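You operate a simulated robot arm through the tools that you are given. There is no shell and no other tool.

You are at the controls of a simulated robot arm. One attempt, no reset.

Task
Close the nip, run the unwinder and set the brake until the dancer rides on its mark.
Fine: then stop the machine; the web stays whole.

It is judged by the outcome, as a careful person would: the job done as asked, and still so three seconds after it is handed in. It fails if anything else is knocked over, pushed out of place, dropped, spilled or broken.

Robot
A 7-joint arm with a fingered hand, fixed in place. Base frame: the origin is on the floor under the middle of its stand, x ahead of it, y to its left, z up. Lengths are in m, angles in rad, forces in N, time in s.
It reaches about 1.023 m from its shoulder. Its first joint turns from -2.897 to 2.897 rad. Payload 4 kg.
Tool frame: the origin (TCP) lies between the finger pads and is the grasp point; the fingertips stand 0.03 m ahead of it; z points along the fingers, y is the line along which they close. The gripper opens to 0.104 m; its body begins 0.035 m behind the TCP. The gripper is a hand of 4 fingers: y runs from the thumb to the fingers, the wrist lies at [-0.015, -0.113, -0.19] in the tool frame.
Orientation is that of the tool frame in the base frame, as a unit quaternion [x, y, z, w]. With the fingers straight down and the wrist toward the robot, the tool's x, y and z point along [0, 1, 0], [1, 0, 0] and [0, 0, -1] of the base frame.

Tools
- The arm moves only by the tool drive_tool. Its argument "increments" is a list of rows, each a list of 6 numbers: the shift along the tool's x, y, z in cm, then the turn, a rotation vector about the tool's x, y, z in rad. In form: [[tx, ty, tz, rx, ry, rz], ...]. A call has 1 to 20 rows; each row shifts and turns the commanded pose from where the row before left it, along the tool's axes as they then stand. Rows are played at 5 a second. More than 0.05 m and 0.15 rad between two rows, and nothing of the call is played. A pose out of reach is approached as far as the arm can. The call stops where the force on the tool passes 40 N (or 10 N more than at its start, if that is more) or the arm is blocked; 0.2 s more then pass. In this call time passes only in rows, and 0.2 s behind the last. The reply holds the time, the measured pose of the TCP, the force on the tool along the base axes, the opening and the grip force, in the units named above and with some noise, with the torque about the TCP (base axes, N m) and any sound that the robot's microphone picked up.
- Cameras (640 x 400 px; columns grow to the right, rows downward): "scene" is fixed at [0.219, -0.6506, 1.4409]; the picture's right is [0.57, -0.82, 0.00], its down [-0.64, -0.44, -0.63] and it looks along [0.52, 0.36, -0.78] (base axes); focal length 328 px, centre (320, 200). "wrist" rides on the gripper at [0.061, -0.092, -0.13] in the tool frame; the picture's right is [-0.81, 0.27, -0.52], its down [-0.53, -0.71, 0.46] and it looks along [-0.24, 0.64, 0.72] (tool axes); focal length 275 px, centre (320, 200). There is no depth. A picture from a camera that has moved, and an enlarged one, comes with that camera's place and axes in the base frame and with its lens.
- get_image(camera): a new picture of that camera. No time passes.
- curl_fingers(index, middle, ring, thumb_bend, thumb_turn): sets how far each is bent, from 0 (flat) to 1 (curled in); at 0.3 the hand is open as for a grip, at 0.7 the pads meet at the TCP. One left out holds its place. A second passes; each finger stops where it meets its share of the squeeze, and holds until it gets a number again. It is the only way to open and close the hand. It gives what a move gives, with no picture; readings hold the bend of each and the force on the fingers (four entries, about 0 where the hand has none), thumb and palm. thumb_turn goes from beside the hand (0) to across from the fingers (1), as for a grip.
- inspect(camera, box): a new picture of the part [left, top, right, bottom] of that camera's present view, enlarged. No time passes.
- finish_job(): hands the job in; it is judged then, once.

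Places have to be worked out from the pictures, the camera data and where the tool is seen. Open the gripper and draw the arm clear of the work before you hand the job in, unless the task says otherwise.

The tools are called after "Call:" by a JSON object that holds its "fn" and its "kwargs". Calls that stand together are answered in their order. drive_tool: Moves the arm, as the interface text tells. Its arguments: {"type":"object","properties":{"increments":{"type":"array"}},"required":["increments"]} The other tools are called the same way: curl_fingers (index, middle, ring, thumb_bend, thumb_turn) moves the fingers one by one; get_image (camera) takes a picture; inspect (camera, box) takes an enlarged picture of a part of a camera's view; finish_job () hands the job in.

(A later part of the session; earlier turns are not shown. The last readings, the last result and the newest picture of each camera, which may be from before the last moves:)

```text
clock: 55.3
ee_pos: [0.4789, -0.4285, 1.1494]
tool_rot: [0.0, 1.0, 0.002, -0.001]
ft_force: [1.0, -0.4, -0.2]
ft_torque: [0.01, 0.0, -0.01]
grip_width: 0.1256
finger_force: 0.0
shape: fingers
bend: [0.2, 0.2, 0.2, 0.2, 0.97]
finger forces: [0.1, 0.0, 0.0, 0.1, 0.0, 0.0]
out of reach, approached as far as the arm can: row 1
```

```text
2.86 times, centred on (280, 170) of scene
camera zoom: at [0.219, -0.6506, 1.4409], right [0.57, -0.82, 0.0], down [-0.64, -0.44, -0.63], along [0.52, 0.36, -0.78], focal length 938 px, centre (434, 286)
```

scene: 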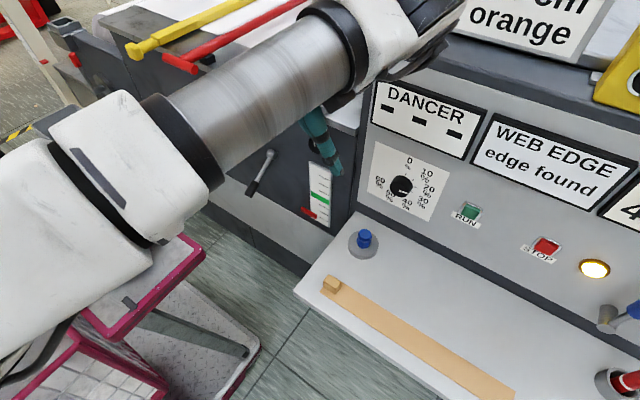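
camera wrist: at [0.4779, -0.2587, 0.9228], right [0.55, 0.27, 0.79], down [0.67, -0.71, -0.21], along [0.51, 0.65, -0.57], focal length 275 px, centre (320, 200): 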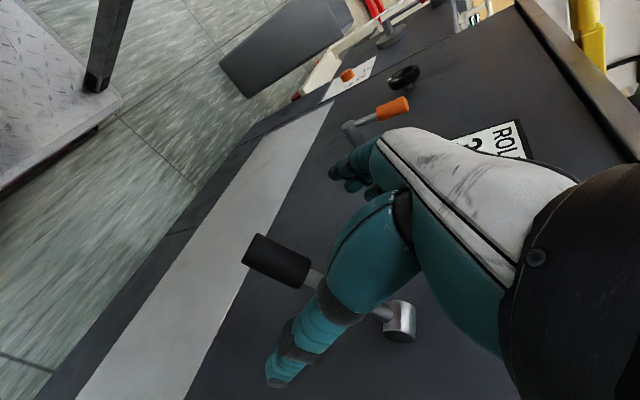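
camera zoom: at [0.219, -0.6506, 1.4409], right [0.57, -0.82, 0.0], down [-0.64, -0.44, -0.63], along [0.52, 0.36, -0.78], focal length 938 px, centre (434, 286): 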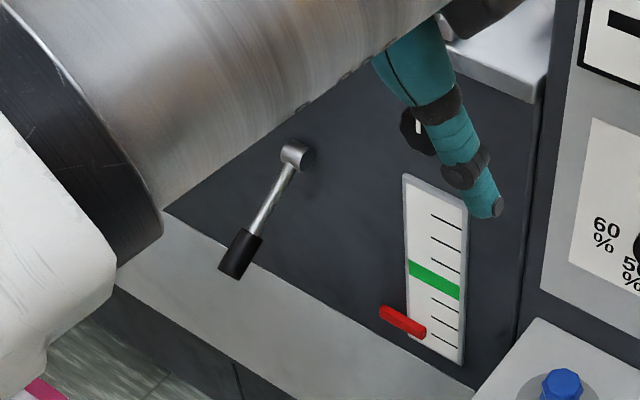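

The black lever hangs down in its new position and the dancer pointer is still at its low rest. Now I turn the hand back to point forward at the console for RUN.

Call:
{"fn": "drive_tool", "kwargs": {"increments": [[0, 0, 0, 0, 0, 0.1428], [0, 0, 0, 0, 0, 0.1428], [0, 0, 0, 0, 0, 0.1428], [0, 0, 0, 0, 0, 0.1428], [0, 0, 0, 0, 0, 0.1428], [0, 0, 0, 0, 0, 0.1428], [0, 0, 0, 0, 0, 0.1428], [0, 0, 0, 0, 0, 0.1428], [0, 0, 0, 0, 0, 0.1428], [0, 0, 0, 0, 0, 0.1428], [0, 0, 0, 0, 0, 0.1428], [-4.8, -0.48, 0.72, 0, 0, 0], [-4.8, -0.48, 0.72, 0, 0, 0], [-4.8, -0.48, 0.72, 0, 0, 0], [-4.8, -0.48, 0.72, 0, 0, 0]]}}

Call:
{"fn": "drive_tool", "kwargs": {"increments": [[0, 0, 0, -0.0864, 0.0864, 0.0864], [0, 0, 0, -0.0864, 0.0864, 0.0864], [0, 0, 0, -0.0864, 0.0864, 0.0864], [0, 0, 0, -0.0864, 0.0864, 0.0864], [0, 0, 0, -0.0864, 0.0864, 0.0864], [0, 0, 0, -0.0864, 0.0864, 0.0864], [0, 0, 0, -0.0864, 0.0864, 0.0864], [0, 0, 0, -0.0864, 0.0864, 0.0864], [0, 0, 0, -0.0864, 0.0864, 0.0864], [0, 0, 0, -0.0864, 0.0864, 0.0864], [0, 0, 0, -0.0864, 0.0864, 0.0864], [0, 0, 0, -0.0864, 0.0864, 0.0864], [0, 0, 0, -0.0864, 0.0864, 0.0864], [0, 0, 0, -0.0864, 0.0864, 0.0864]]}}

Call:
{"fn": "curl_fingers", "kwargs": {"index": 0.15, "middle": 0.9, "ring": 0.9, "thumb_bend": 0.9, "thumb_turn": 0.6}}

Call:
{"fn": "get_image", "kwargs": {"camera": "wrist"}}

Call:
{"fn": "get_image", "kwargs": {"camera": "scene"}}

```text
clock: 58.5
ee_pos: [0.4634, -0.6161, 1.115]
tool_rot: [0.707, 0.707, 0.0, -0.001]
ft_force: [0.3, 0.7, -0.3]
ft_torque: [-0.05, 0.0, -0.02]
grip_width: 0.1252
finger_force: 0.1
shape: fingers
bend: [0.2, 0.2, 0.2, 0.2, 0.97]
finger forces: [0.0, 0.1, 0.0, 0.0, 0.1, 0.0]
```

```text
clock: 61.5
ee_pos: [0.4626, -0.6185, 1.1153]
tool_rot: [0.707, -0.002, 0.707, -0.001]
ft_force: [-0.6, -0.5, -0.3]
ft_torque: [-0.02, 0.05, -0.01]
grip_width: 0.1255
finger_force: 0.0
shape: fingers
bend: [0.2, 0.2, 0.2, 0.2, 0.97]
finger forces: [0.1, 0.0, 0.1, 0.1, 0.0, 0.0]
```

```text
clock: 62.5
ee_pos: [0.464, -0.6191, 1.1153]
tool_rot: [0.707, 0.0, 0.707, 0.0]
ft_force: [-0.1, 1.2, -0.5]
ft_torque: [-0.01, -0.01, -0.01]
grip_width: 0.0468
finger_force: 0.0
shape: fingers
bend: [0.15, 0.9, 0.9, 0.9, 0.61]
finger forces: [0.1, 0.1, 0.1, 0.0, 0.0, 0.0]
```

```text
taken
camera wrist: at [0.3326, -0.5274, 1.1755], right [-0.52, -0.27, -0.81], down [0.46, 0.71, -0.53], along [0.72, -0.64, -0.24], focal length 275 px, centre (320, 200)
```

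wrist: 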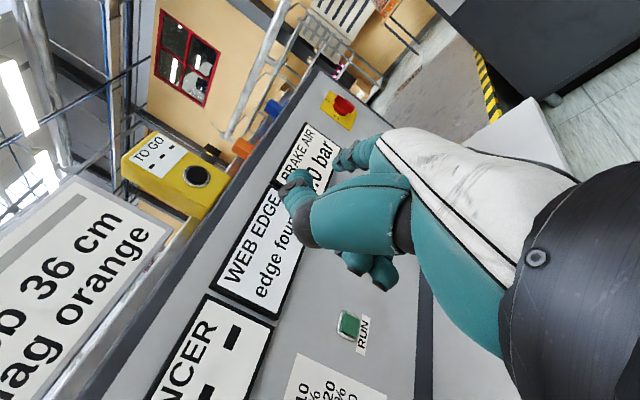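

```text
taken
```

scene: 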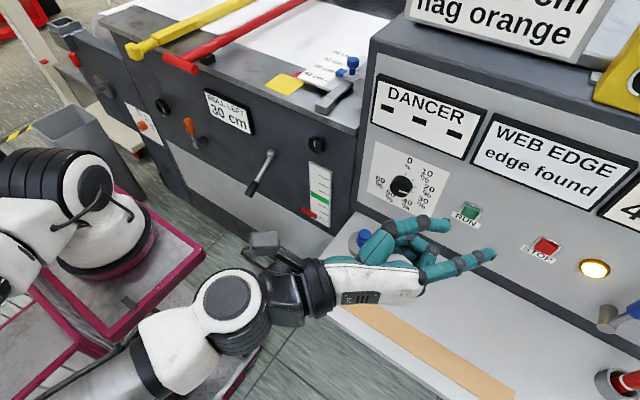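

The index finger is extended and the others curled. I zoom in to locate the index tip and the thumb precisely.

Call:
{"fn": "inspect", "kwargs": {"camera": "scene", "box": [320, 190, 560, 330]}}

Call:
{"fn": "inspect", "kwargs": {"camera": "wrist", "box": [260, 100, 440, 360]}}

```text
2.67 times, centred on (440, 260) of scene
camera zoom: at [0.219, -0.6506, 1.4409], right [0.57, -0.82, 0.0], down [-0.64, -0.44, -0.63], along [0.52, 0.36, -0.78], focal length 875 px, centre (0, 40)
```

zoom: 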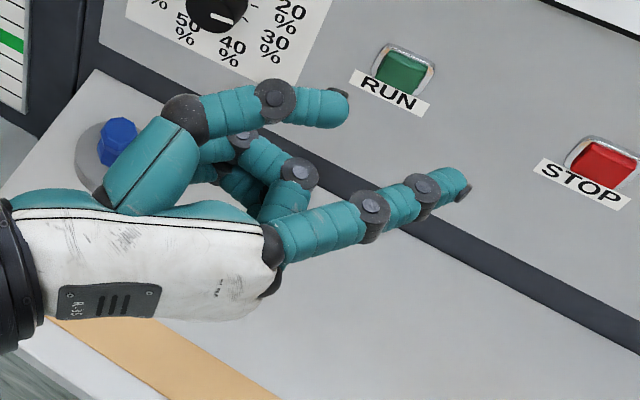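

```text
1.54 times, centred on (350, 230) of wrist
camera zoom: at [0.3326, -0.5274, 1.1755], right [-0.52, -0.27, -0.81], down [0.46, 0.71, -0.53], along [0.72, -0.64, -0.24], focal length 424 px, centre (274, 154)
```

zoom: 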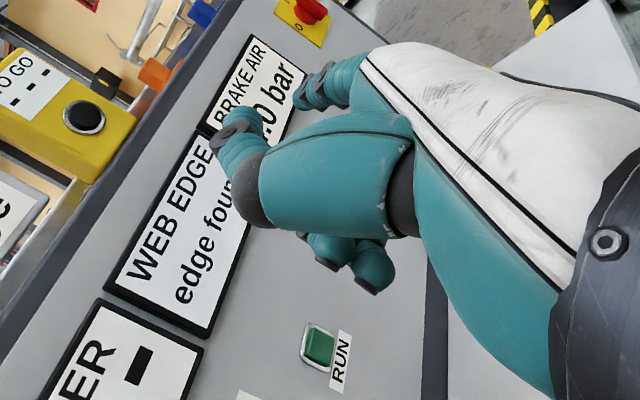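

Index tip works out at TCP+(0.018,-0.089,0.004), pointing about 37° to the right. RUN triangulates to (0.695,-0.672,0.940) and STOP to (0.695,-0.806,0.940). I yaw the hand left so the index points straight at the panel and come down in front of RUN, stopping short.

Call:
{"fn": "drive_tool", "kwargs": {"increments": [[0, 0, 0, 0.15, 0, 0], [0, 0, 0, 0.15, 0, 0], [0, 0, 0, 0.15, 0, 0], [0, 0, 0, 0.15, 0, 0], [-3.58, 0.8, 1.54, 0, 0, 0], [-3.58, 0.8, 1.54, 0, 0, 0], [-3.58, 0.8, 1.54, 0, 0, 0], [-3.58, 0.8, 1.54, 0, 0, 0], [-3.58, 0.8, 1.54, 0, 0, 0]]}}

Call:
{"fn": "get_image", "kwargs": {"camera": "wrist"}}

Call:
{"fn": "get_image", "kwargs": {"camera": "scene"}}

Call:
{"fn": "inspect", "kwargs": {"camera": "scene", "box": [340, 160, 560, 300]}}

```text
clock: 64.5
ee_pos: [0.5504, -0.6091, 0.937]
tool_rot: [0.676, 0.209, 0.675, -0.208]
ft_force: [0.3, -0.5, 0.6]
ft_torque: [0.02, 0.02, 0.04]
grip_width: 0.047
finger_force: 0.0
shape: fingers
bend: [0.15, 0.9, 0.9, 0.9, 0.61]
finger forces: [0.1, 0.1, 0.0, 0.0, 0.0, 0.1]
```

```text
taken
camera wrist: at [0.391, -0.6075, 0.997], right [-0.27, -0.52, -0.81], down [-0.03, 0.85, -0.53], along [0.96, -0.12, -0.24], focal length 275 px, centre (320, 200)
```

wrist: 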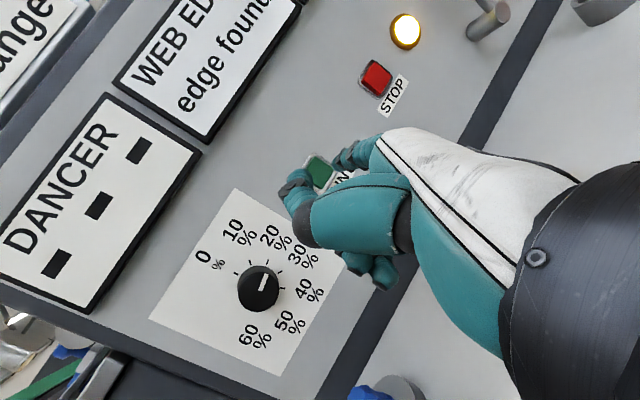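

```text
taken
```

scene: 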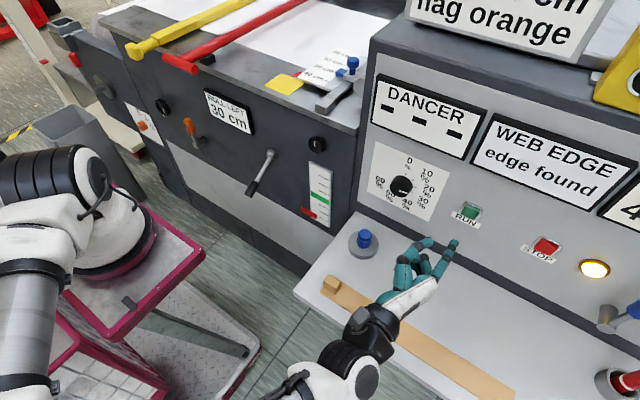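

```text
2.86 times, centred on (450, 230) of scene
camera zoom: at [0.219, -0.6506, 1.4409], right [0.57, -0.82, 0.0], down [-0.64, -0.44, -0.63], along [0.52, 0.36, -0.78], focal length 938 px, centre (-51, 114)
```

zoom: 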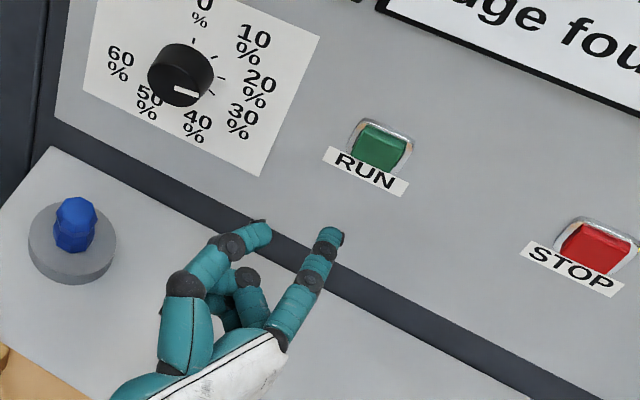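

The index tip is lined up with RUN when moved straight along +x (about 8 cm to go). I advance 6.5 cm and check.

Call:
{"fn": "drive_tool", "kwargs": {"increments": [[0, 1.84, 2.68, 0, 0, 0], [0, 1.84, 2.68, 0, 0, 0]]}}

Call:
{"fn": "inspect", "kwargs": {"camera": "scene", "box": [400, 160, 520, 260]}}

Call:
{"fn": "get_image", "kwargs": {"camera": "wrist"}}

```text
clock: 65.1
ee_pos: [0.6161, -0.6095, 0.9366]
tool_rot: [0.675, 0.208, 0.676, -0.21]
ft_force: [0.8, -0.1, -0.4]
ft_torque: [-0.02, 0.01, -0.02]
grip_width: 0.0471
finger_force: 0.1
shape: fingers
bend: [0.15, 0.9, 0.9, 0.9, 0.61]
finger forces: [0.0, 0.0, 0.0, 0.0, 0.1, 0.0]
```

```text
4.00 times, centred on (460, 210) of scene
camera zoom: at [0.219, -0.6506, 1.4409], right [0.57, -0.82, 0.0], down [-0.64, -0.44, -0.63], along [0.52, 0.36, -0.78], focal length 1313 px, centre (-240, 160)
```

zoom: 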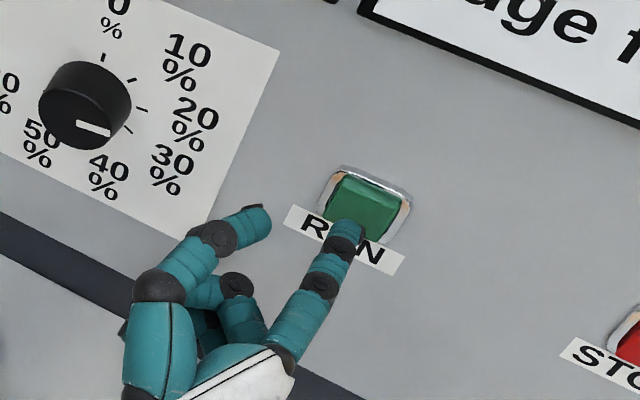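

```text
taken
camera wrist: at [0.4568, -0.6076, 0.9967], right [-0.27, -0.52, -0.81], down [-0.03, 0.85, -0.53], along [0.96, -0.12, -0.24], focal length 275 px, centre (320, 200)
```

wrist: 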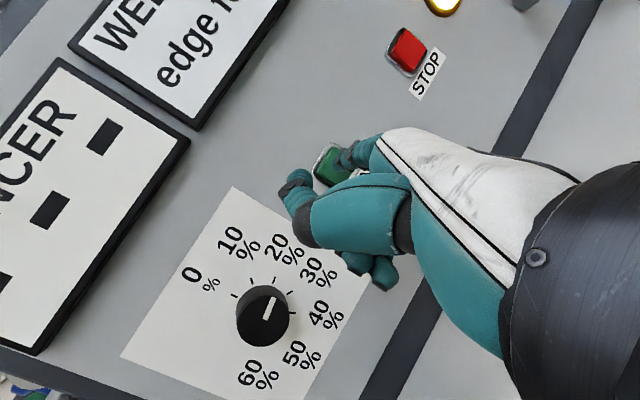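

The tip is 1.5–2 cm from RUN. I read the dial precisely before starting the machine.

Call:
{"fn": "inspect", "kwargs": {"camera": "wrist", "box": [170, 210, 370, 400]}}

Call:
{"fn": "inspect", "kwargs": {"camera": "scene", "box": [290, 150, 350, 240]}}

```text
2.11 times, centred on (270, 305) of wrist
camera zoom: at [0.4568, -0.6076, 0.9967], right [-0.27, -0.52, -0.81], down [-0.03, 0.85, -0.53], along [0.96, -0.12, -0.24], focal length 580 px, centre (425, -21)
```

zoom: 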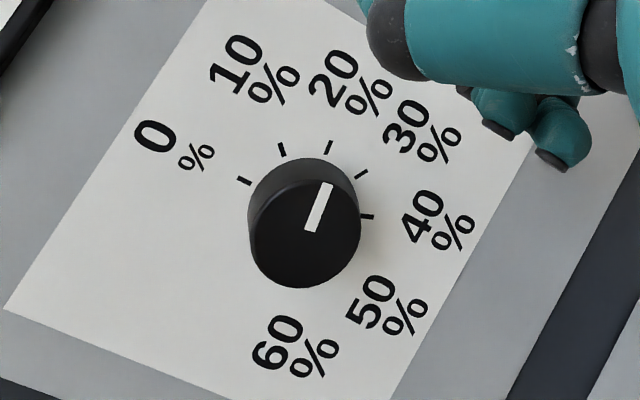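

```text
4.44 times, centred on (320, 195) of scene
camera zoom: at [0.219, -0.6506, 1.4409], right [0.57, -0.82, 0.0], down [-0.64, -0.44, -0.63], along [0.52, 0.36, -0.78], focal length 1458 px, centre (320, 222)
```

zoom: 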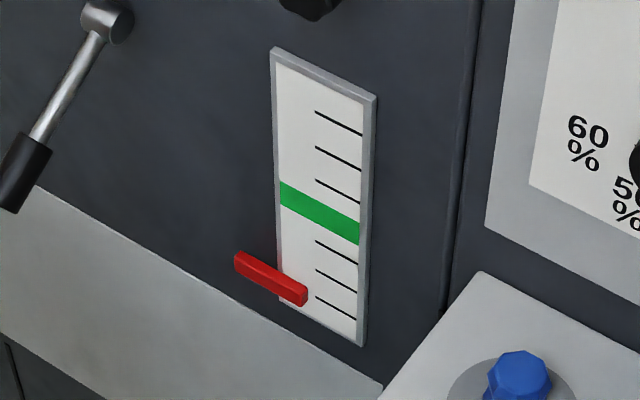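

The dial sits at about 20 %. I press RUN with small forward steps.

Call:
{"fn": "drive_tool", "kwargs": {"increments": [[0, 0.56, 0.82, 0, 0, 0], [0, 0.28, 0.41, 0, 0, 0]]}}

Call:
{"fn": "inspect", "kwargs": {"camera": "scene", "box": [360, 60, 560, 260]}}

```text
clock: 65.7
ee_pos: [0.6309, -0.6088, 0.9366]
tool_rot: [0.675, 0.209, 0.676, -0.208]
ft_force: [-1.7, 0.0, -0.2]
ft_torque: [0.0, -0.05, -0.08]
grip_width: 0.0466
finger_force: 1.3
shape: fingers
bend: [0.15, 0.9, 0.9, 0.9, 0.61]
finger forces: [1.8, 0.0, 0.1, 0.0, 0.1, 0.1]
heard: click
```

```text
2.00 times, centred on (460, 160) of scene
camera zoom: at [0.219, -0.6506, 1.4409], right [0.57, -0.82, 0.0], down [-0.64, -0.44, -0.63], along [0.52, 0.36, -0.78], focal length 656 px, centre (40, 280)
```

zoom: 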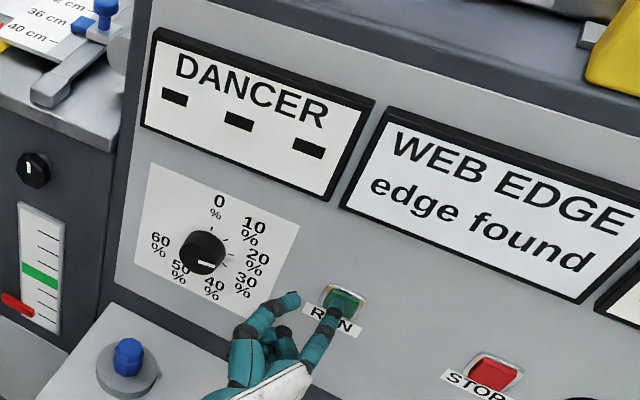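

A click was heard, so RUN was pressed. I back off and look at the display, gauge and lamp.

Call:
{"fn": "drive_tool", "kwargs": {"increments": [[0, -1.4, -2.05, 0, 0, 0], [0, -1.4, -2.05, 0, 0, 0]]}}

Call:
{"fn": "get_image", "kwargs": {"camera": "scene"}}

Call:
{"fn": "inspect", "kwargs": {"camera": "scene", "box": [290, 70, 490, 240]}}

```text
clock: 66.3
ee_pos: [0.5802, -0.6089, 0.9367]
tool_rot: [0.675, 0.21, 0.676, -0.209]
ft_force: [0.1, -0.2, -0.2]
ft_torque: [0.01, 0.0, 0.02]
grip_width: 0.0471
finger_force: 0.0
shape: fingers
bend: [0.15, 0.9, 0.9, 0.9, 0.61]
finger forces: [0.1, 0.0, 0.0, 0.0, 0.0, 0.0]
```

```text
taken
```

scene: 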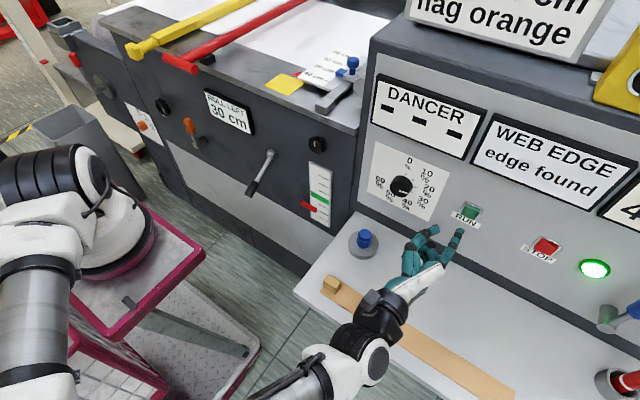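

```text
2.35 times, centred on (390, 155) of scene
camera zoom: at [0.219, -0.6506, 1.4409], right [0.57, -0.82, 0.0], down [-0.64, -0.44, -0.63], along [0.52, 0.36, -0.78], focal length 772 px, centre (155, 306)
```

zoom: 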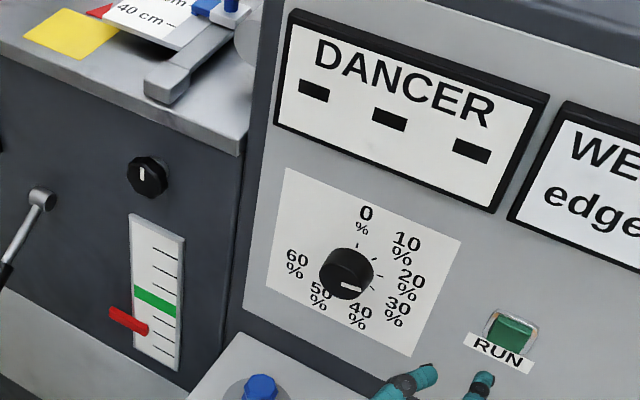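

The lamp has turned green and the dancer pointer is rising toward the mark. I move toward the brake knob, turning the hand square to the panel, and then check the gauge again.

Call:
{"fn": "drive_tool", "kwargs": {"increments": [[-0.35, -1.9, 0.7, -0.15, 0, 0], [-0.35, -2.0, 0.35, -0.15, 0, 0], [-0.35, -2.05, 0.05, -0.15, 0, 0], [-0.35, -2.0, -0.3, -0.15, 0, 0]]}}

Call:
{"fn": "get_image", "kwargs": {"camera": "scene"}}

Call:
{"fn": "inspect", "kwargs": {"camera": "scene", "box": [290, 70, 490, 240]}}

```text
clock: 67.3
ee_pos: [0.5585, -0.531, 0.9231]
tool_rot: [0.708, -0.001, 0.707, 0.002]
ft_force: [0.3, -0.1, -0.4]
ft_torque: [0.0, 0.05, -0.03]
grip_width: 0.0472
finger_force: 0.1
shape: fingers
bend: [0.15, 0.9, 0.9, 0.9, 0.61]
finger forces: [0.2, 0.0, 0.0, 0.0, 0.0, 0.0]
```

```text
taken
```

scene: 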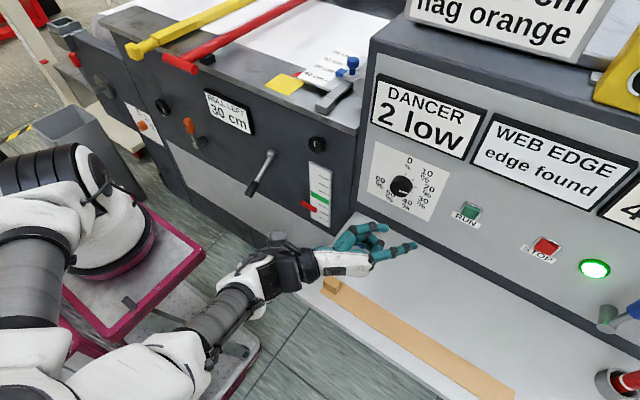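

```text
2.35 times, centred on (390, 155) of scene
camera zoom: at [0.219, -0.6506, 1.4409], right [0.57, -0.82, 0.0], down [-0.64, -0.44, -0.63], along [0.52, 0.36, -0.78], focal length 772 px, centre (155, 306)
```

zoom: 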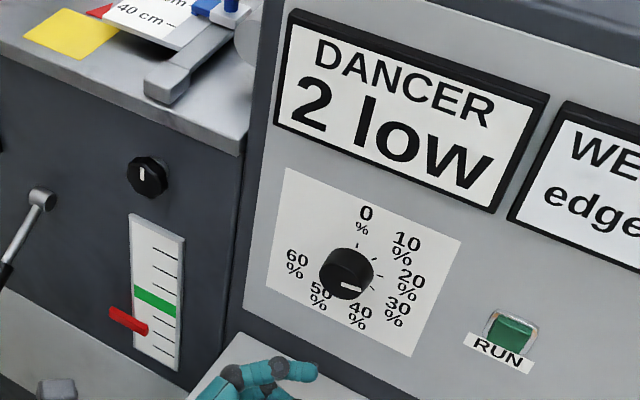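

The display now reads "2 low", so the brake has to be raised a bit. I open the hand in front of the knob and check the alignment.

Call:
{"fn": "curl_fingers", "kwargs": {"index": 0.33, "middle": 0.33, "ring": 0.33, "thumb_bend": 0.33, "thumb_turn": 0.98}}

Call:
{"fn": "get_image", "kwargs": {"camera": "wrist"}}

Call:
{"fn": "get_image", "kwargs": {"camera": "scene"}}

Call:
{"fn": "inspect", "kwargs": {"camera": "scene", "box": [280, 60, 480, 280]}}

```text
clock: 68.3
ee_pos: [0.5603, -0.5302, 0.9219]
tool_rot: [0.707, -0.001, 0.707, -0.001]
ft_force: [-0.3, 0.5, -0.2]
ft_torque: [-0.02, -0.01, -0.01]
grip_width: 0.0959
finger_force: 0.1
shape: fingers
bend: [0.33, 0.33, 0.33, 0.33, 0.96]
finger forces: [0.0, 0.0, 0.0, 0.0, 0.0, 0.0]
```

```text
taken
camera wrist: at [0.4292, -0.4401, 0.9828], right [-0.52, -0.27, -0.81], down [0.46, 0.71, -0.53], along [0.72, -0.64, -0.24], focal length 275 px, centre (320, 200)
```

wrist: 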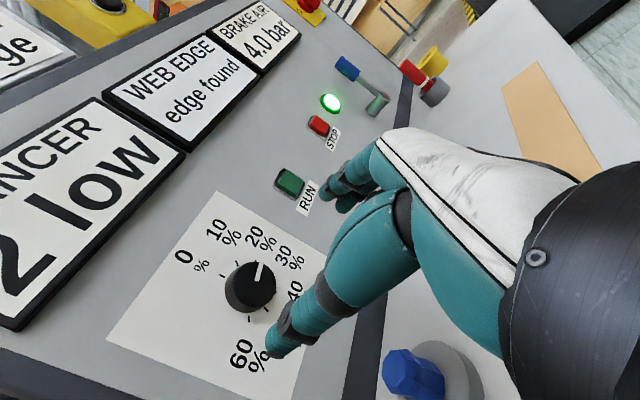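

```text
taken
```

scene: 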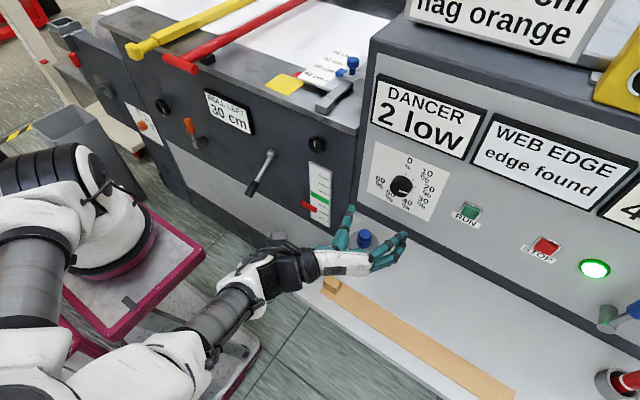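

```text
1.82 times, centred on (380, 170) of scene
camera zoom: at [0.219, -0.6506, 1.4409], right [0.57, -0.82, 0.0], down [-0.64, -0.44, -0.63], along [0.52, 0.36, -0.78], focal length 597 px, centre (211, 254)
```

zoom: 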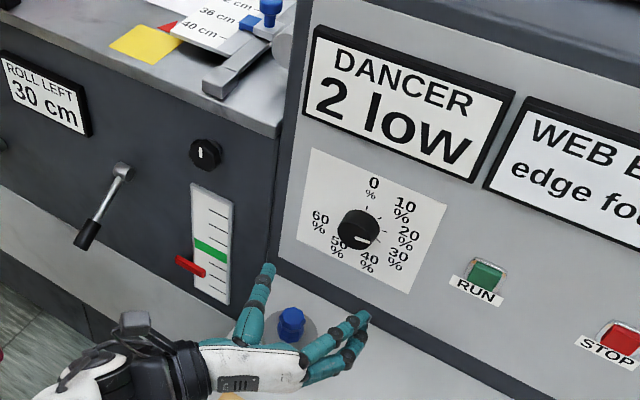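

The knob axis works out at y≈-0.531, z≈0.926, so the hand is centred within a few millimetres. I advance so that the fingers straddle the knob.

Call:
{"fn": "drive_tool", "kwargs": {"increments": [[0.13, 0.03, 3.5, 0, 0, 0], [0.13, 0.03, 3.5, 0, 0, 0], [0.13, 0.03, 3.2, 0, 0, 0]]}}

Call:
{"fn": "get_image", "kwargs": {"camera": "wrist"}}

Call:
{"fn": "inspect", "kwargs": {"camera": "scene", "box": [280, 60, 480, 280]}}

```text
clock: 69.1
ee_pos: [0.6587, -0.5337, 0.9246]
tool_rot: [0.707, -0.002, 0.707, 0.0]
ft_force: [-0.4, -0.4, 0.1]
ft_torque: [-0.01, 0.0, 0.0]
grip_width: 0.096
finger_force: 0.1
shape: fingers
bend: [0.33, 0.33, 0.33, 0.33, 0.96]
finger forces: [0.0, 0.0, 0.0, 0.1, 0.1, 0.0]
```

```text
taken
camera wrist: at [0.5285, -0.4431, 0.9864], right [-0.52, -0.27, -0.81], down [0.46, 0.71, -0.53], along [0.72, -0.65, -0.24], focal length 275 px, centre (320, 200)
```

wrist: 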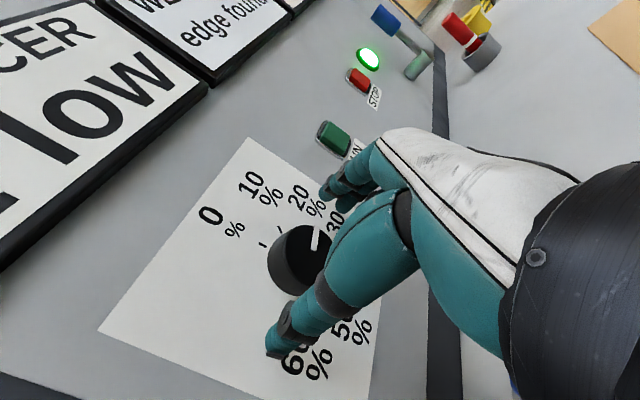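

```text
1.82 times, centred on (380, 170) of scene
camera zoom: at [0.219, -0.6506, 1.4409], right [0.57, -0.82, 0.0], down [-0.64, -0.44, -0.63], along [0.52, 0.36, -0.78], focal length 597 px, centre (211, 254)
```

zoom: 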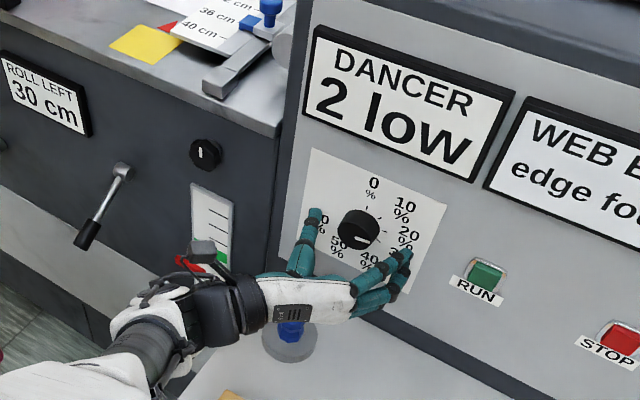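

The knob sits centred between thumb and fingers. I advance 1.2 cm more and close the hand on it.

Call:
{"fn": "drive_tool", "kwargs": {"increments": [[0.1, -0.2, 0.7, 0, 0, 0], [0.0, 0, 0.5, 0, 0, 0]]}}

Call:
{"fn": "curl_fingers", "kwargs": {"index": 0.6, "middle": 0.6, "ring": 0.6, "thumb_bend": 0.6}}

Call:
{"fn": "get_image", "kwargs": {"camera": "wrist"}}

Call:
{"fn": "inspect", "kwargs": {"camera": "scene", "box": [280, 60, 480, 280]}}

```text
clock: 69.7
ee_pos: [0.6698, -0.5326, 0.9255]
tool_rot: [0.707, -0.002, 0.707, 0.0]
ft_force: [-13.7, 2.4, 0.6]
ft_torque: [-0.03, 0.06, -0.72]
grip_width: 0.0961
finger_force: 6.4
shape: fingers
bend: [0.33, 0.32, 0.33, 0.33, 0.96]
finger forces: [0.0, 13.8, 0.0, 0.0, 0.0, 0.0]
```

```text
clock: 70.3
ee_pos: [0.6667, -0.5356, 0.9261]
tool_rot: [0.707, -0.006, 0.707, 0.004]
ft_force: [-19.7, 1.3, 2.0]
ft_torque: [-0.06, 0.12, -1.0]
grip_width: 0.0394
finger_force: 14.5
shape: fingers
bend: [0.58, 0.41, 0.6, 0.53, 0.98]
finger forces: [2.5, 19.8, 0.0, 0.0, 7.1, 0.0]
stopped: the force on the tool passed its limit at 41 N (the readings are from after the stop); the commanded pose is now the measured one
```

```text
taken
camera wrist: at [0.5372, -0.4422, 0.9863], right [-0.52, -0.27, -0.81], down [0.46, 0.71, -0.53], along [0.72, -0.65, -0.24], focal length 275 px, centre (320, 200)
```

wrist: 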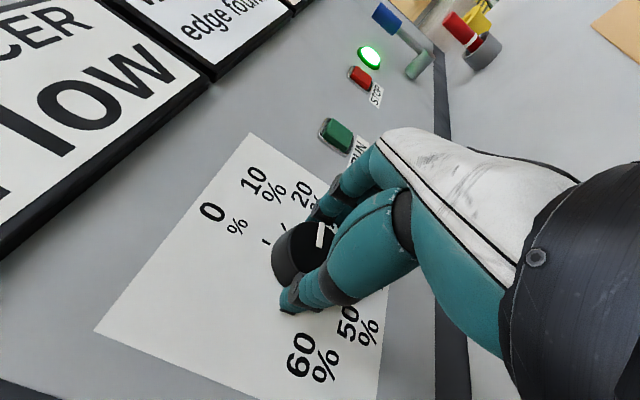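

```text
1.82 times, centred on (380, 170) of scene
camera zoom: at [0.219, -0.6506, 1.4409], right [0.57, -0.82, 0.0], down [-0.64, -0.44, -0.63], along [0.52, 0.36, -0.78], focal length 597 px, centre (211, 254)
```

zoom: 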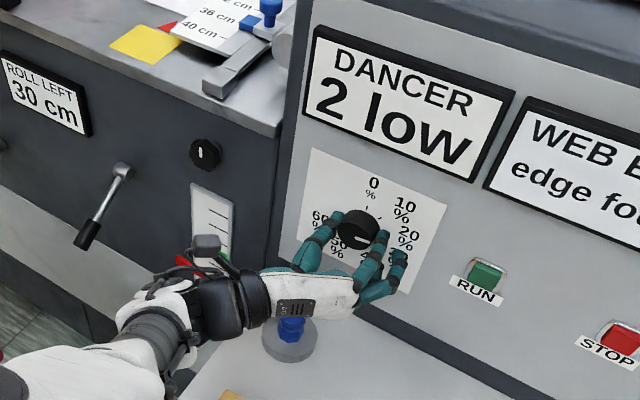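

The middle fingertip is pressing on the panel. I back off about 1.3 cm and close again.

Call:
{"fn": "drive_tool", "kwargs": {"increments": [[0.0, -0.2, -1.2, 0, 0, 0]]}}

Call:
{"fn": "curl_fingers", "kwargs": {"index": 0.62, "middle": 0.58, "ring": 0.62, "thumb_bend": 0.6}}

Call:
{"fn": "get_image", "kwargs": {"camera": "wrist"}}

Call:
{"fn": "inspect", "kwargs": {"camera": "scene", "box": [280, 60, 480, 280]}}

```text
clock: 70.7
ee_pos: [0.6558, -0.5293, 0.9269]
tool_rot: [0.707, -0.002, 0.707, 0.001]
ft_force: [3.2, 0.5, 0.2]
ft_torque: [0.03, 0.03, -0.02]
grip_width: 0.0385
finger_force: 2.5
shape: fingers
bend: [0.55, 0.49, 0.6, 0.56, 0.99]
finger forces: [2.9, 0.0, 0.1, 0.0, 2.7, 0.0]
```

```text
clock: 71.7
ee_pos: [0.6541, -0.5305, 0.9268]
tool_rot: [0.707, -0.004, 0.707, 0.003]
ft_force: [4.4, 0.0, 0.2]
ft_torque: [0.0, 0.05, -0.01]
grip_width: 0.0372
finger_force: 3.3
shape: fingers
bend: [0.56, 0.57, 0.62, 0.56, 0.99]
finger forces: [3.6, 0.0, 0.1, 0.0, 3.6, 0.0]
```

```text
taken
camera wrist: at [0.525, -0.4386, 0.987], right [-0.52, -0.27, -0.81], down [0.46, 0.71, -0.53], along [0.72, -0.65, -0.24], focal length 275 px, centre (320, 200)
```

wrist: 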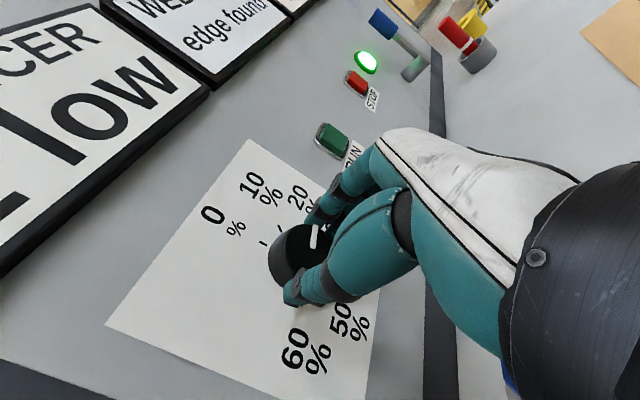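

```text
1.82 times, centred on (380, 170) of scene
camera zoom: at [0.219, -0.6506, 1.4409], right [0.57, -0.82, 0.0], down [-0.64, -0.44, -0.63], along [0.52, 0.36, -0.78], focal length 597 px, centre (211, 254)
```

zoom: 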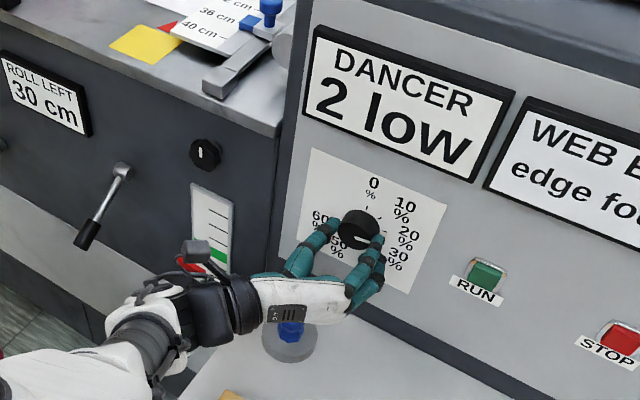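

Thumb and index hold the knob lightly. I tighten the grip and then turn clockwise by about 0.3 rad (roughly +7 %).

Call:
{"fn": "curl_fingers", "kwargs": {"index": 0.68, "middle": 0.66, "ring": 0.68, "thumb_bend": 0.68}}

Call:
{"fn": "drive_tool", "kwargs": {"increments": [[0, 0, 0, 0, 0, 0.1], [0, 0, 0, 0, 0, 0.1], [0, 0, 0, 0, 0, 0.1]]}}

Call:
{"fn": "get_image", "kwargs": {"camera": "wrist"}}

Call:
{"fn": "inspect", "kwargs": {"camera": "scene", "box": [280, 60, 480, 280]}}

```text
clock: 72.7
ee_pos: [0.6553, -0.5316, 0.9261]
tool_rot: [0.708, -0.003, 0.707, 0.002]
ft_force: [1.9, -4.1, -1.4]
ft_torque: [0.03, 0.05, -0.1]
grip_width: 0.0362
finger_force: 11.3
shape: fingers
bend: [0.57, 0.61, 0.68, 0.58, 0.99]
finger forces: [8.4, 4.4, 0.0, 0.0, 9.2, 0.0]
```

```text
clock: 73.5
ee_pos: [0.6555, -0.5313, 0.9263]
tool_rot: [0.698, -0.11, 0.7, -0.103]
ft_force: [-6.2, 0.0, 1.4]
ft_torque: [0.0, -0.04, 0.01]
grip_width: 0.036
finger_force: 11.4
shape: fingers
bend: [0.58, 0.62, 0.68, 0.57, 1.0]
finger forces: [7.6, 4.0, 0.0, 0.0, 11.3, 0.0]
```

```text
taken
camera wrist: at [0.5255, -0.4611, 1.0107], right [-0.52, -0.02, -0.86], down [0.46, 0.84, -0.3], along [0.72, -0.55, -0.42], focal length 275 px, centre (320, 200)
```

wrist: 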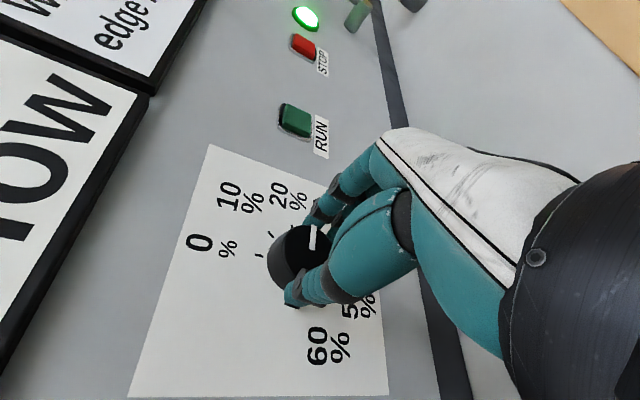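

```text
1.82 times, centred on (380, 170) of scene
camera zoom: at [0.219, -0.6506, 1.4409], right [0.57, -0.82, 0.0], down [-0.64, -0.44, -0.63], along [0.52, 0.36, -0.78], focal length 597 px, centre (211, 254)
```

zoom: 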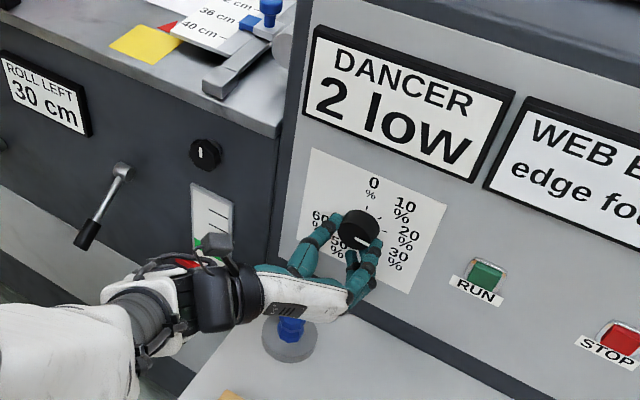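

The knob turned with the hand. I wait about a second for the dancer to respond and read the display again.

Call:
{"fn": "drive_tool", "kwargs": {"increments": [[0, 0, 0, 0, 0, 0], [0, 0, 0, 0, 0, 0], [0, 0, 0, 0, 0, 0], [0, 0, 0, 0, 0, 0], [0, 0, 0, 0, 0, 0]]}}

Call:
{"fn": "inspect", "kwargs": {"camera": "scene", "box": [280, 60, 480, 280]}}

Call:
{"fn": "inspect", "kwargs": {"camera": "scene", "box": [290, 150, 350, 240]}}

```text
clock: 74.7
ee_pos: [0.6547, -0.5304, 0.9265]
tool_rot: [0.698, -0.109, 0.7, -0.103]
ft_force: [-8.2, -0.5, -0.6]
ft_torque: [0.02, -0.02, 0.02]
grip_width: 0.036
finger_force: 12.1
shape: fingers
bend: [0.58, 0.62, 0.68, 0.57, 0.99]
finger forces: [7.7, 4.3, 0.0, 0.0, 11.5, 0.1]
```

```text
1.82 times, centred on (380, 170) of scene
camera zoom: at [0.219, -0.6506, 1.4409], right [0.57, -0.82, 0.0], down [-0.64, -0.44, -0.63], along [0.52, 0.36, -0.78], focal length 597 px, centre (211, 254)
```

zoom: 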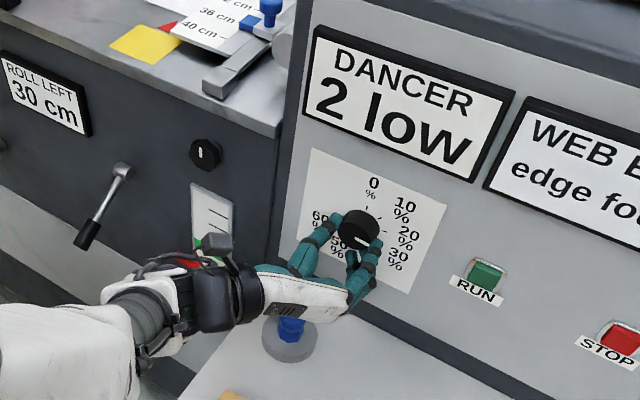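

```text
4.44 times, centred on (320, 195) of scene
camera zoom: at [0.219, -0.6506, 1.4409], right [0.57, -0.82, 0.0], down [-0.64, -0.44, -0.63], along [0.52, 0.36, -0.78], focal length 1458 px, centre (320, 222)
```

zoom: 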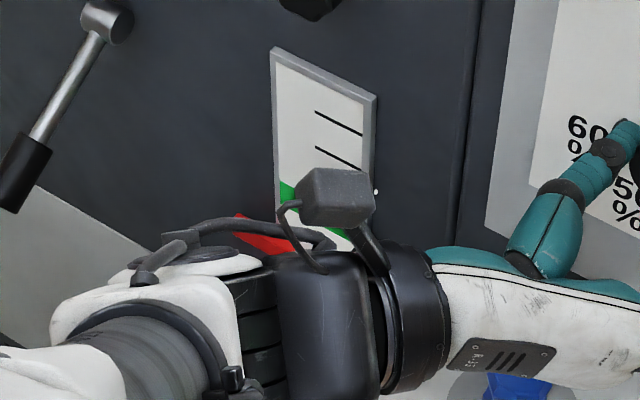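

The pointer has hardly moved yet. I wait another second to see whether it is still drifting before adding more brake.

Call:
{"fn": "drive_tool", "kwargs": {"increments": [[0, 0, 0, 0, 0, 0], [0, 0, 0, 0, 0, 0], [0, 0, 0, 0, 0, 0], [0, 0, 0, 0, 0, 0], [0, 0, 0, 0, 0, 0]]}}

Call:
{"fn": "inspect", "kwargs": {"camera": "scene", "box": [290, 150, 350, 240]}}

Call:
{"fn": "inspect", "kwargs": {"camera": "scene", "box": [370, 140, 450, 230]}}

Call:
{"fn": "inspect", "kwargs": {"camera": "scene", "box": [360, 60, 500, 160]}}

```text
clock: 75.9
ee_pos: [0.6558, -0.5302, 0.9273]
tool_rot: [0.699, -0.109, 0.7, -0.103]
ft_force: [-8.3, -0.3, -0.1]
ft_torque: [0.03, 0.01, 0.02]
grip_width: 0.0361
finger_force: 12.1
shape: fingers
bend: [0.58, 0.62, 0.68, 0.57, 0.99]
finger forces: [7.7, 4.5, 0.1, 0.0, 11.5, 0.0]
```

```text
4.44 times, centred on (320, 195) of scene
camera zoom: at [0.219, -0.6506, 1.4409], right [0.57, -0.82, 0.0], down [-0.64, -0.44, -0.63], along [0.52, 0.36, -0.78], focal length 1458 px, centre (320, 222)
```

zoom: 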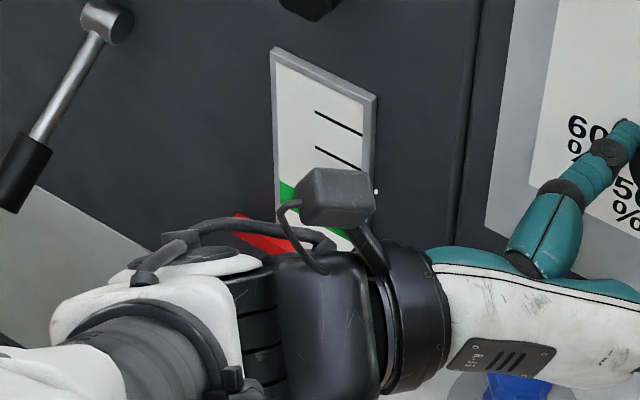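

```text
4.44 times, centred on (410, 185) of scene
camera zoom: at [0.219, -0.6506, 1.4409], right [0.57, -0.82, 0.0], down [-0.64, -0.44, -0.63], along [0.52, 0.36, -0.78], focal length 1458 px, centre (-80, 267)
```

zoom: 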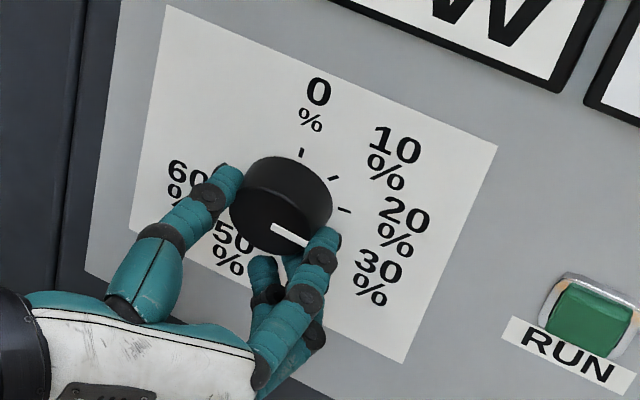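

```text
4.00 times, centred on (430, 110) of scene
camera zoom: at [0.219, -0.6506, 1.4409], right [0.57, -0.82, 0.0], down [-0.64, -0.44, -0.63], along [0.52, 0.36, -0.78], focal length 1313 px, centre (-120, 560)
```

zoom: 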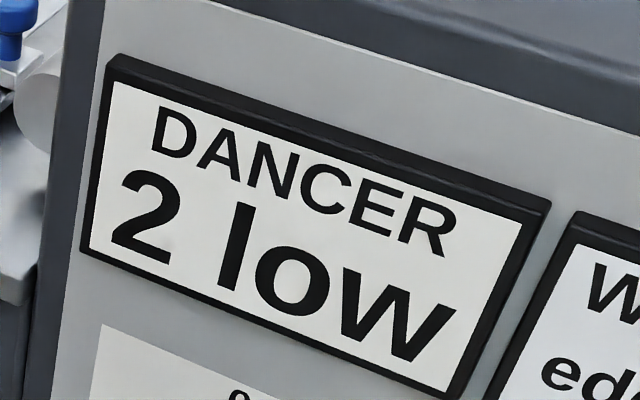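

The display is steady at "2 low". The scene picture suggests the knob turned only about 6° of the 17°, so I check the pointer in the wrist view for slip.

Call:
{"fn": "inspect", "kwargs": {"camera": "wrist", "box": [220, 170, 400, 330]}}

```text
2.50 times, centred on (310, 250) of wrist
camera zoom: at [0.5257, -0.4611, 1.0107], right [-0.52, -0.02, -0.86], down [0.46, 0.84, -0.3], along [0.72, -0.55, -0.42], focal length 688 px, centre (345, 75)
```

zoom: 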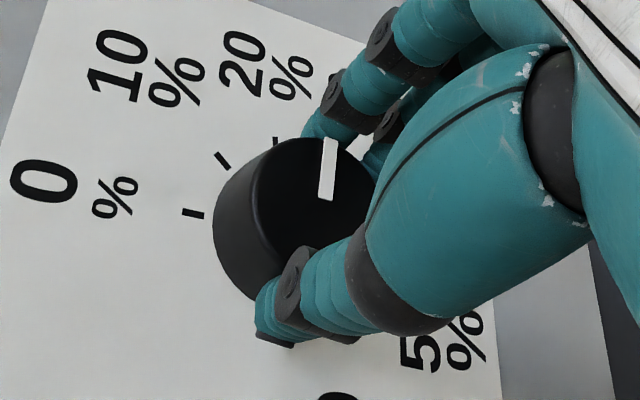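

The knob pointer is now at about 90° (≈22–23 %), up from about 75–80°. I turn another 0.3 rad clockwise and wait a second.

Call:
{"fn": "drive_tool", "kwargs": {"increments": [[0, 0, 0, 0, 0, 0.1], [0, 0, 0, 0, 0, 0.1], [0, 0, 0, 0, 0, 0.1], [0, 0, 0, 0, 0, 0], [0, 0, 0, 0, 0, 0], [0, 0, 0, 0, 0, 0], [0, 0, 0, 0, 0, 0], [0, 0, 0, 0, 0, 0]]}}

Call:
{"fn": "inspect", "kwargs": {"camera": "scene", "box": [280, 60, 480, 280]}}

Call:
{"fn": "inspect", "kwargs": {"camera": "wrist", "box": [220, 170, 400, 330]}}

Call:
{"fn": "inspect", "kwargs": {"camera": "scene", "box": [370, 140, 450, 230]}}

```text
clock: 77.7
ee_pos: [0.6561, -0.5305, 0.9259]
tool_rot: [0.674, -0.212, 0.676, -0.207]
ft_force: [-10.2, 1.7, -1.0]
ft_torque: [0.03, 0.02, 0.07]
grip_width: 0.0363
finger_force: 12.0
shape: fingers
bend: [0.58, 0.62, 0.68, 0.57, 1.0]
finger forces: [7.4, 4.9, 0.0, 0.0, 12.3, 0.1]
```

```text
1.82 times, centred on (380, 170) of scene
camera zoom: at [0.219, -0.6506, 1.4409], right [0.57, -0.82, 0.0], down [-0.64, -0.44, -0.63], along [0.52, 0.36, -0.78], focal length 597 px, centre (211, 254)
```

zoom: 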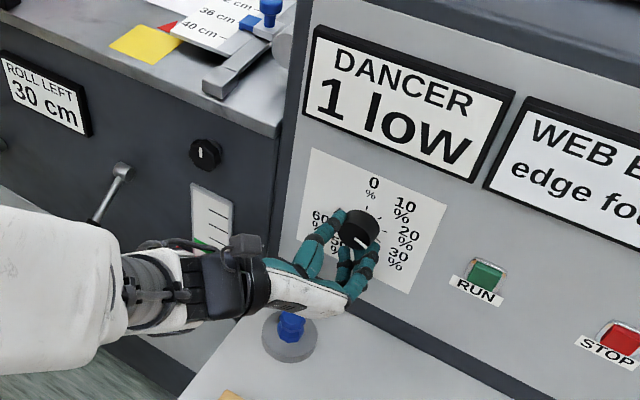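

```text
2.50 times, centred on (310, 250) of wrist
camera zoom: at [0.5258, -0.489, 1.0272], right [-0.52, 0.24, -0.82], down [0.46, 0.89, -0.04], along [0.72, -0.4, -0.57], focal length 688 px, centre (345, 75)
```

zoom: 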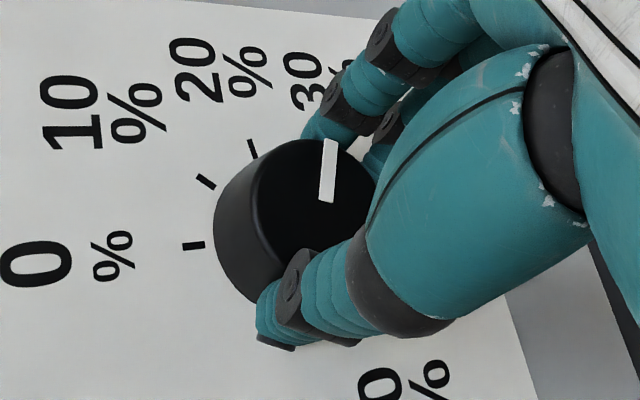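

```text
4.44 times, centred on (410, 185) of scene
camera zoom: at [0.219, -0.6506, 1.4409], right [0.57, -0.82, 0.0], down [-0.64, -0.44, -0.63], along [0.52, 0.36, -0.78], focal length 1458 px, centre (-80, 267)
```

zoom: 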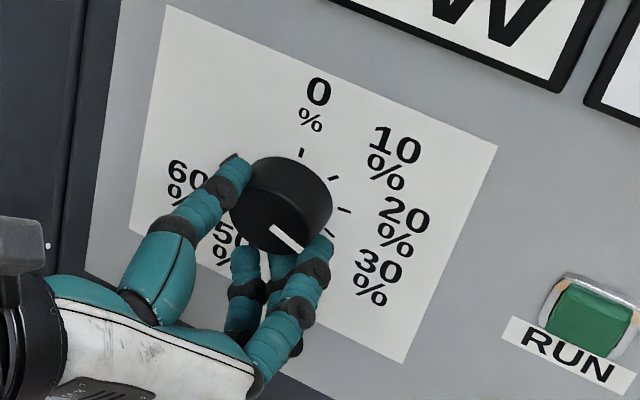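

The display now reads "1 low" with the pointer at about 27 %. I turn a further 0.2 rad and wait for it to settle.

Call:
{"fn": "drive_tool", "kwargs": {"increments": [[0, 0, 0, 0, 0, 0.1], [0, 0, 0, 0, 0, 0.1], [0, 0, 0, 0, 0, 0], [0, 0, 0, 0, 0, 0], [0, 0, 0, 0, 0, 0], [0, 0, 0, 0, 0, 0], [0, 0, 0, 0, 0, 0], [0, 0, 0, 0, 0, 0]]}}

Call:
{"fn": "inspect", "kwargs": {"camera": "scene", "box": [280, 60, 480, 280]}}

Call:
{"fn": "inspect", "kwargs": {"camera": "scene", "box": [290, 150, 350, 240]}}

```text
clock: 79.5
ee_pos: [0.6563, -0.5301, 0.927]
tool_rot: [0.65, -0.279, 0.652, -0.273]
ft_force: [-7.7, 3.2, 0.2]
ft_torque: [0.01, -0.02, 0.14]
grip_width: 0.0364
finger_force: 12.1
shape: fingers
bend: [0.59, 0.63, 0.68, 0.57, 1.0]
finger forces: [6.8, 4.8, 0.0, 0.0, 12.9, 0.1]
```

```text
1.82 times, centred on (380, 170) of scene
camera zoom: at [0.219, -0.6506, 1.4409], right [0.57, -0.82, 0.0], down [-0.64, -0.44, -0.63], along [0.52, 0.36, -0.78], focal length 597 px, centre (211, 254)
```

zoom: 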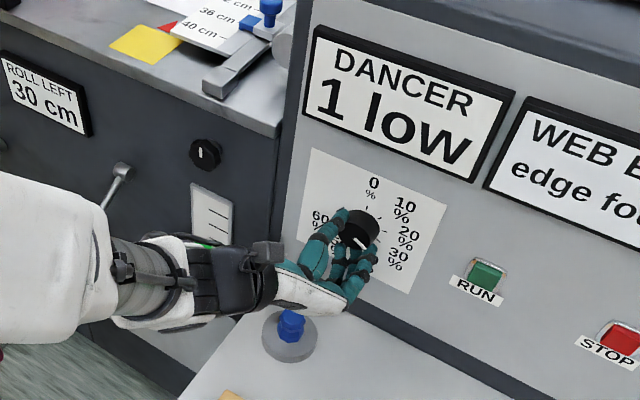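

```text
4.44 times, centred on (320, 195) of scene
camera zoom: at [0.219, -0.6506, 1.4409], right [0.57, -0.82, 0.0], down [-0.64, -0.44, -0.63], along [0.52, 0.36, -0.78], focal length 1458 px, centre (320, 222)
```

zoom: 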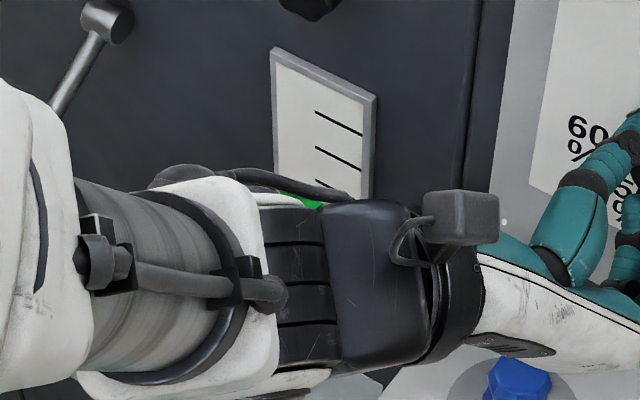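

Still "1 low". I add another 0.12 rad and let it settle.

Call:
{"fn": "drive_tool", "kwargs": {"increments": [[0, 0, 0, 0, 0, 0.06], [0, 0, 0, 0, 0, 0.06], [0, 0, 0, 0, 0, 0], [0, 0, 0, 0, 0, 0], [0, 0, 0, 0, 0, 0], [0, 0, 0, 0, 0, 0], [0, 0, 0, 0, 0, 0], [0, 0, 0, 0, 0, 0]]}}

Call:
{"fn": "inspect", "kwargs": {"camera": "scene", "box": [280, 60, 480, 280]}}

Call:
{"fn": "inspect", "kwargs": {"camera": "scene", "box": [370, 140, 450, 230]}}

Call:
{"fn": "inspect", "kwargs": {"camera": "wrist", "box": [220, 170, 400, 330]}}

```text
clock: 81.3
ee_pos: [0.6565, -0.5311, 0.926]
tool_rot: [0.632, -0.318, 0.635, -0.312]
ft_force: [-11.5, 2.9, -0.5]
ft_torque: [-0.01, -0.09, 0.15]
grip_width: 0.0359
finger_force: 12.0
shape: fingers
bend: [0.6, 0.63, 0.68, 0.57, 1.0]
finger forces: [6.9, 4.6, 0.0, 0.1, 13.1, 0.1]
```

```text
1.82 times, centred on (380, 170) of scene
camera zoom: at [0.219, -0.6506, 1.4409], right [0.57, -0.82, 0.0], down [-0.64, -0.44, -0.63], along [0.52, 0.36, -0.78], focal length 597 px, centre (211, 254)
```

zoom: 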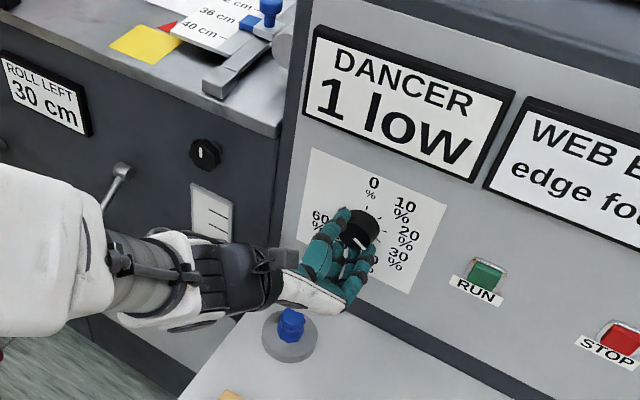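

```text
4.44 times, centred on (410, 185) of scene
camera zoom: at [0.219, -0.6506, 1.4409], right [0.57, -0.82, 0.0], down [-0.64, -0.44, -0.63], along [0.52, 0.36, -0.78], focal length 1458 px, centre (-80, 267)
```

zoom: 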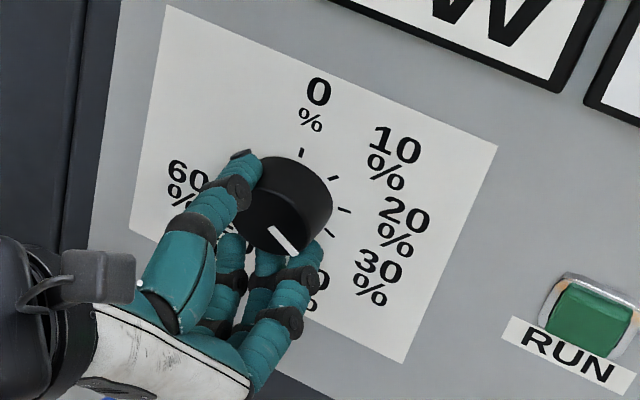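

```text
2.50 times, centred on (310, 250) of wrist
camera zoom: at [0.5258, -0.524, 1.0346], right [-0.51, 0.48, -0.71], down [0.46, 0.85, 0.25], along [0.72, -0.2, -0.66], focal length 688 px, centre (345, 75)
```

zoom: 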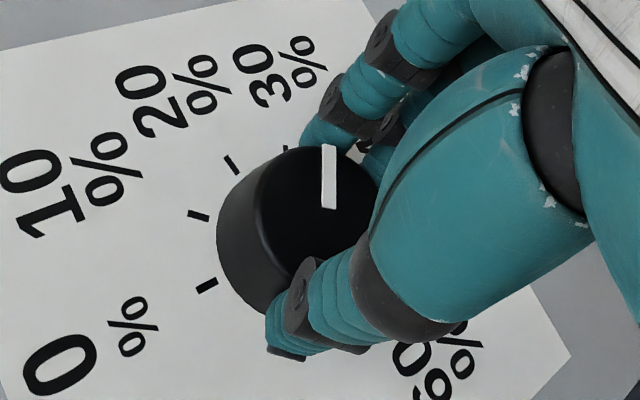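

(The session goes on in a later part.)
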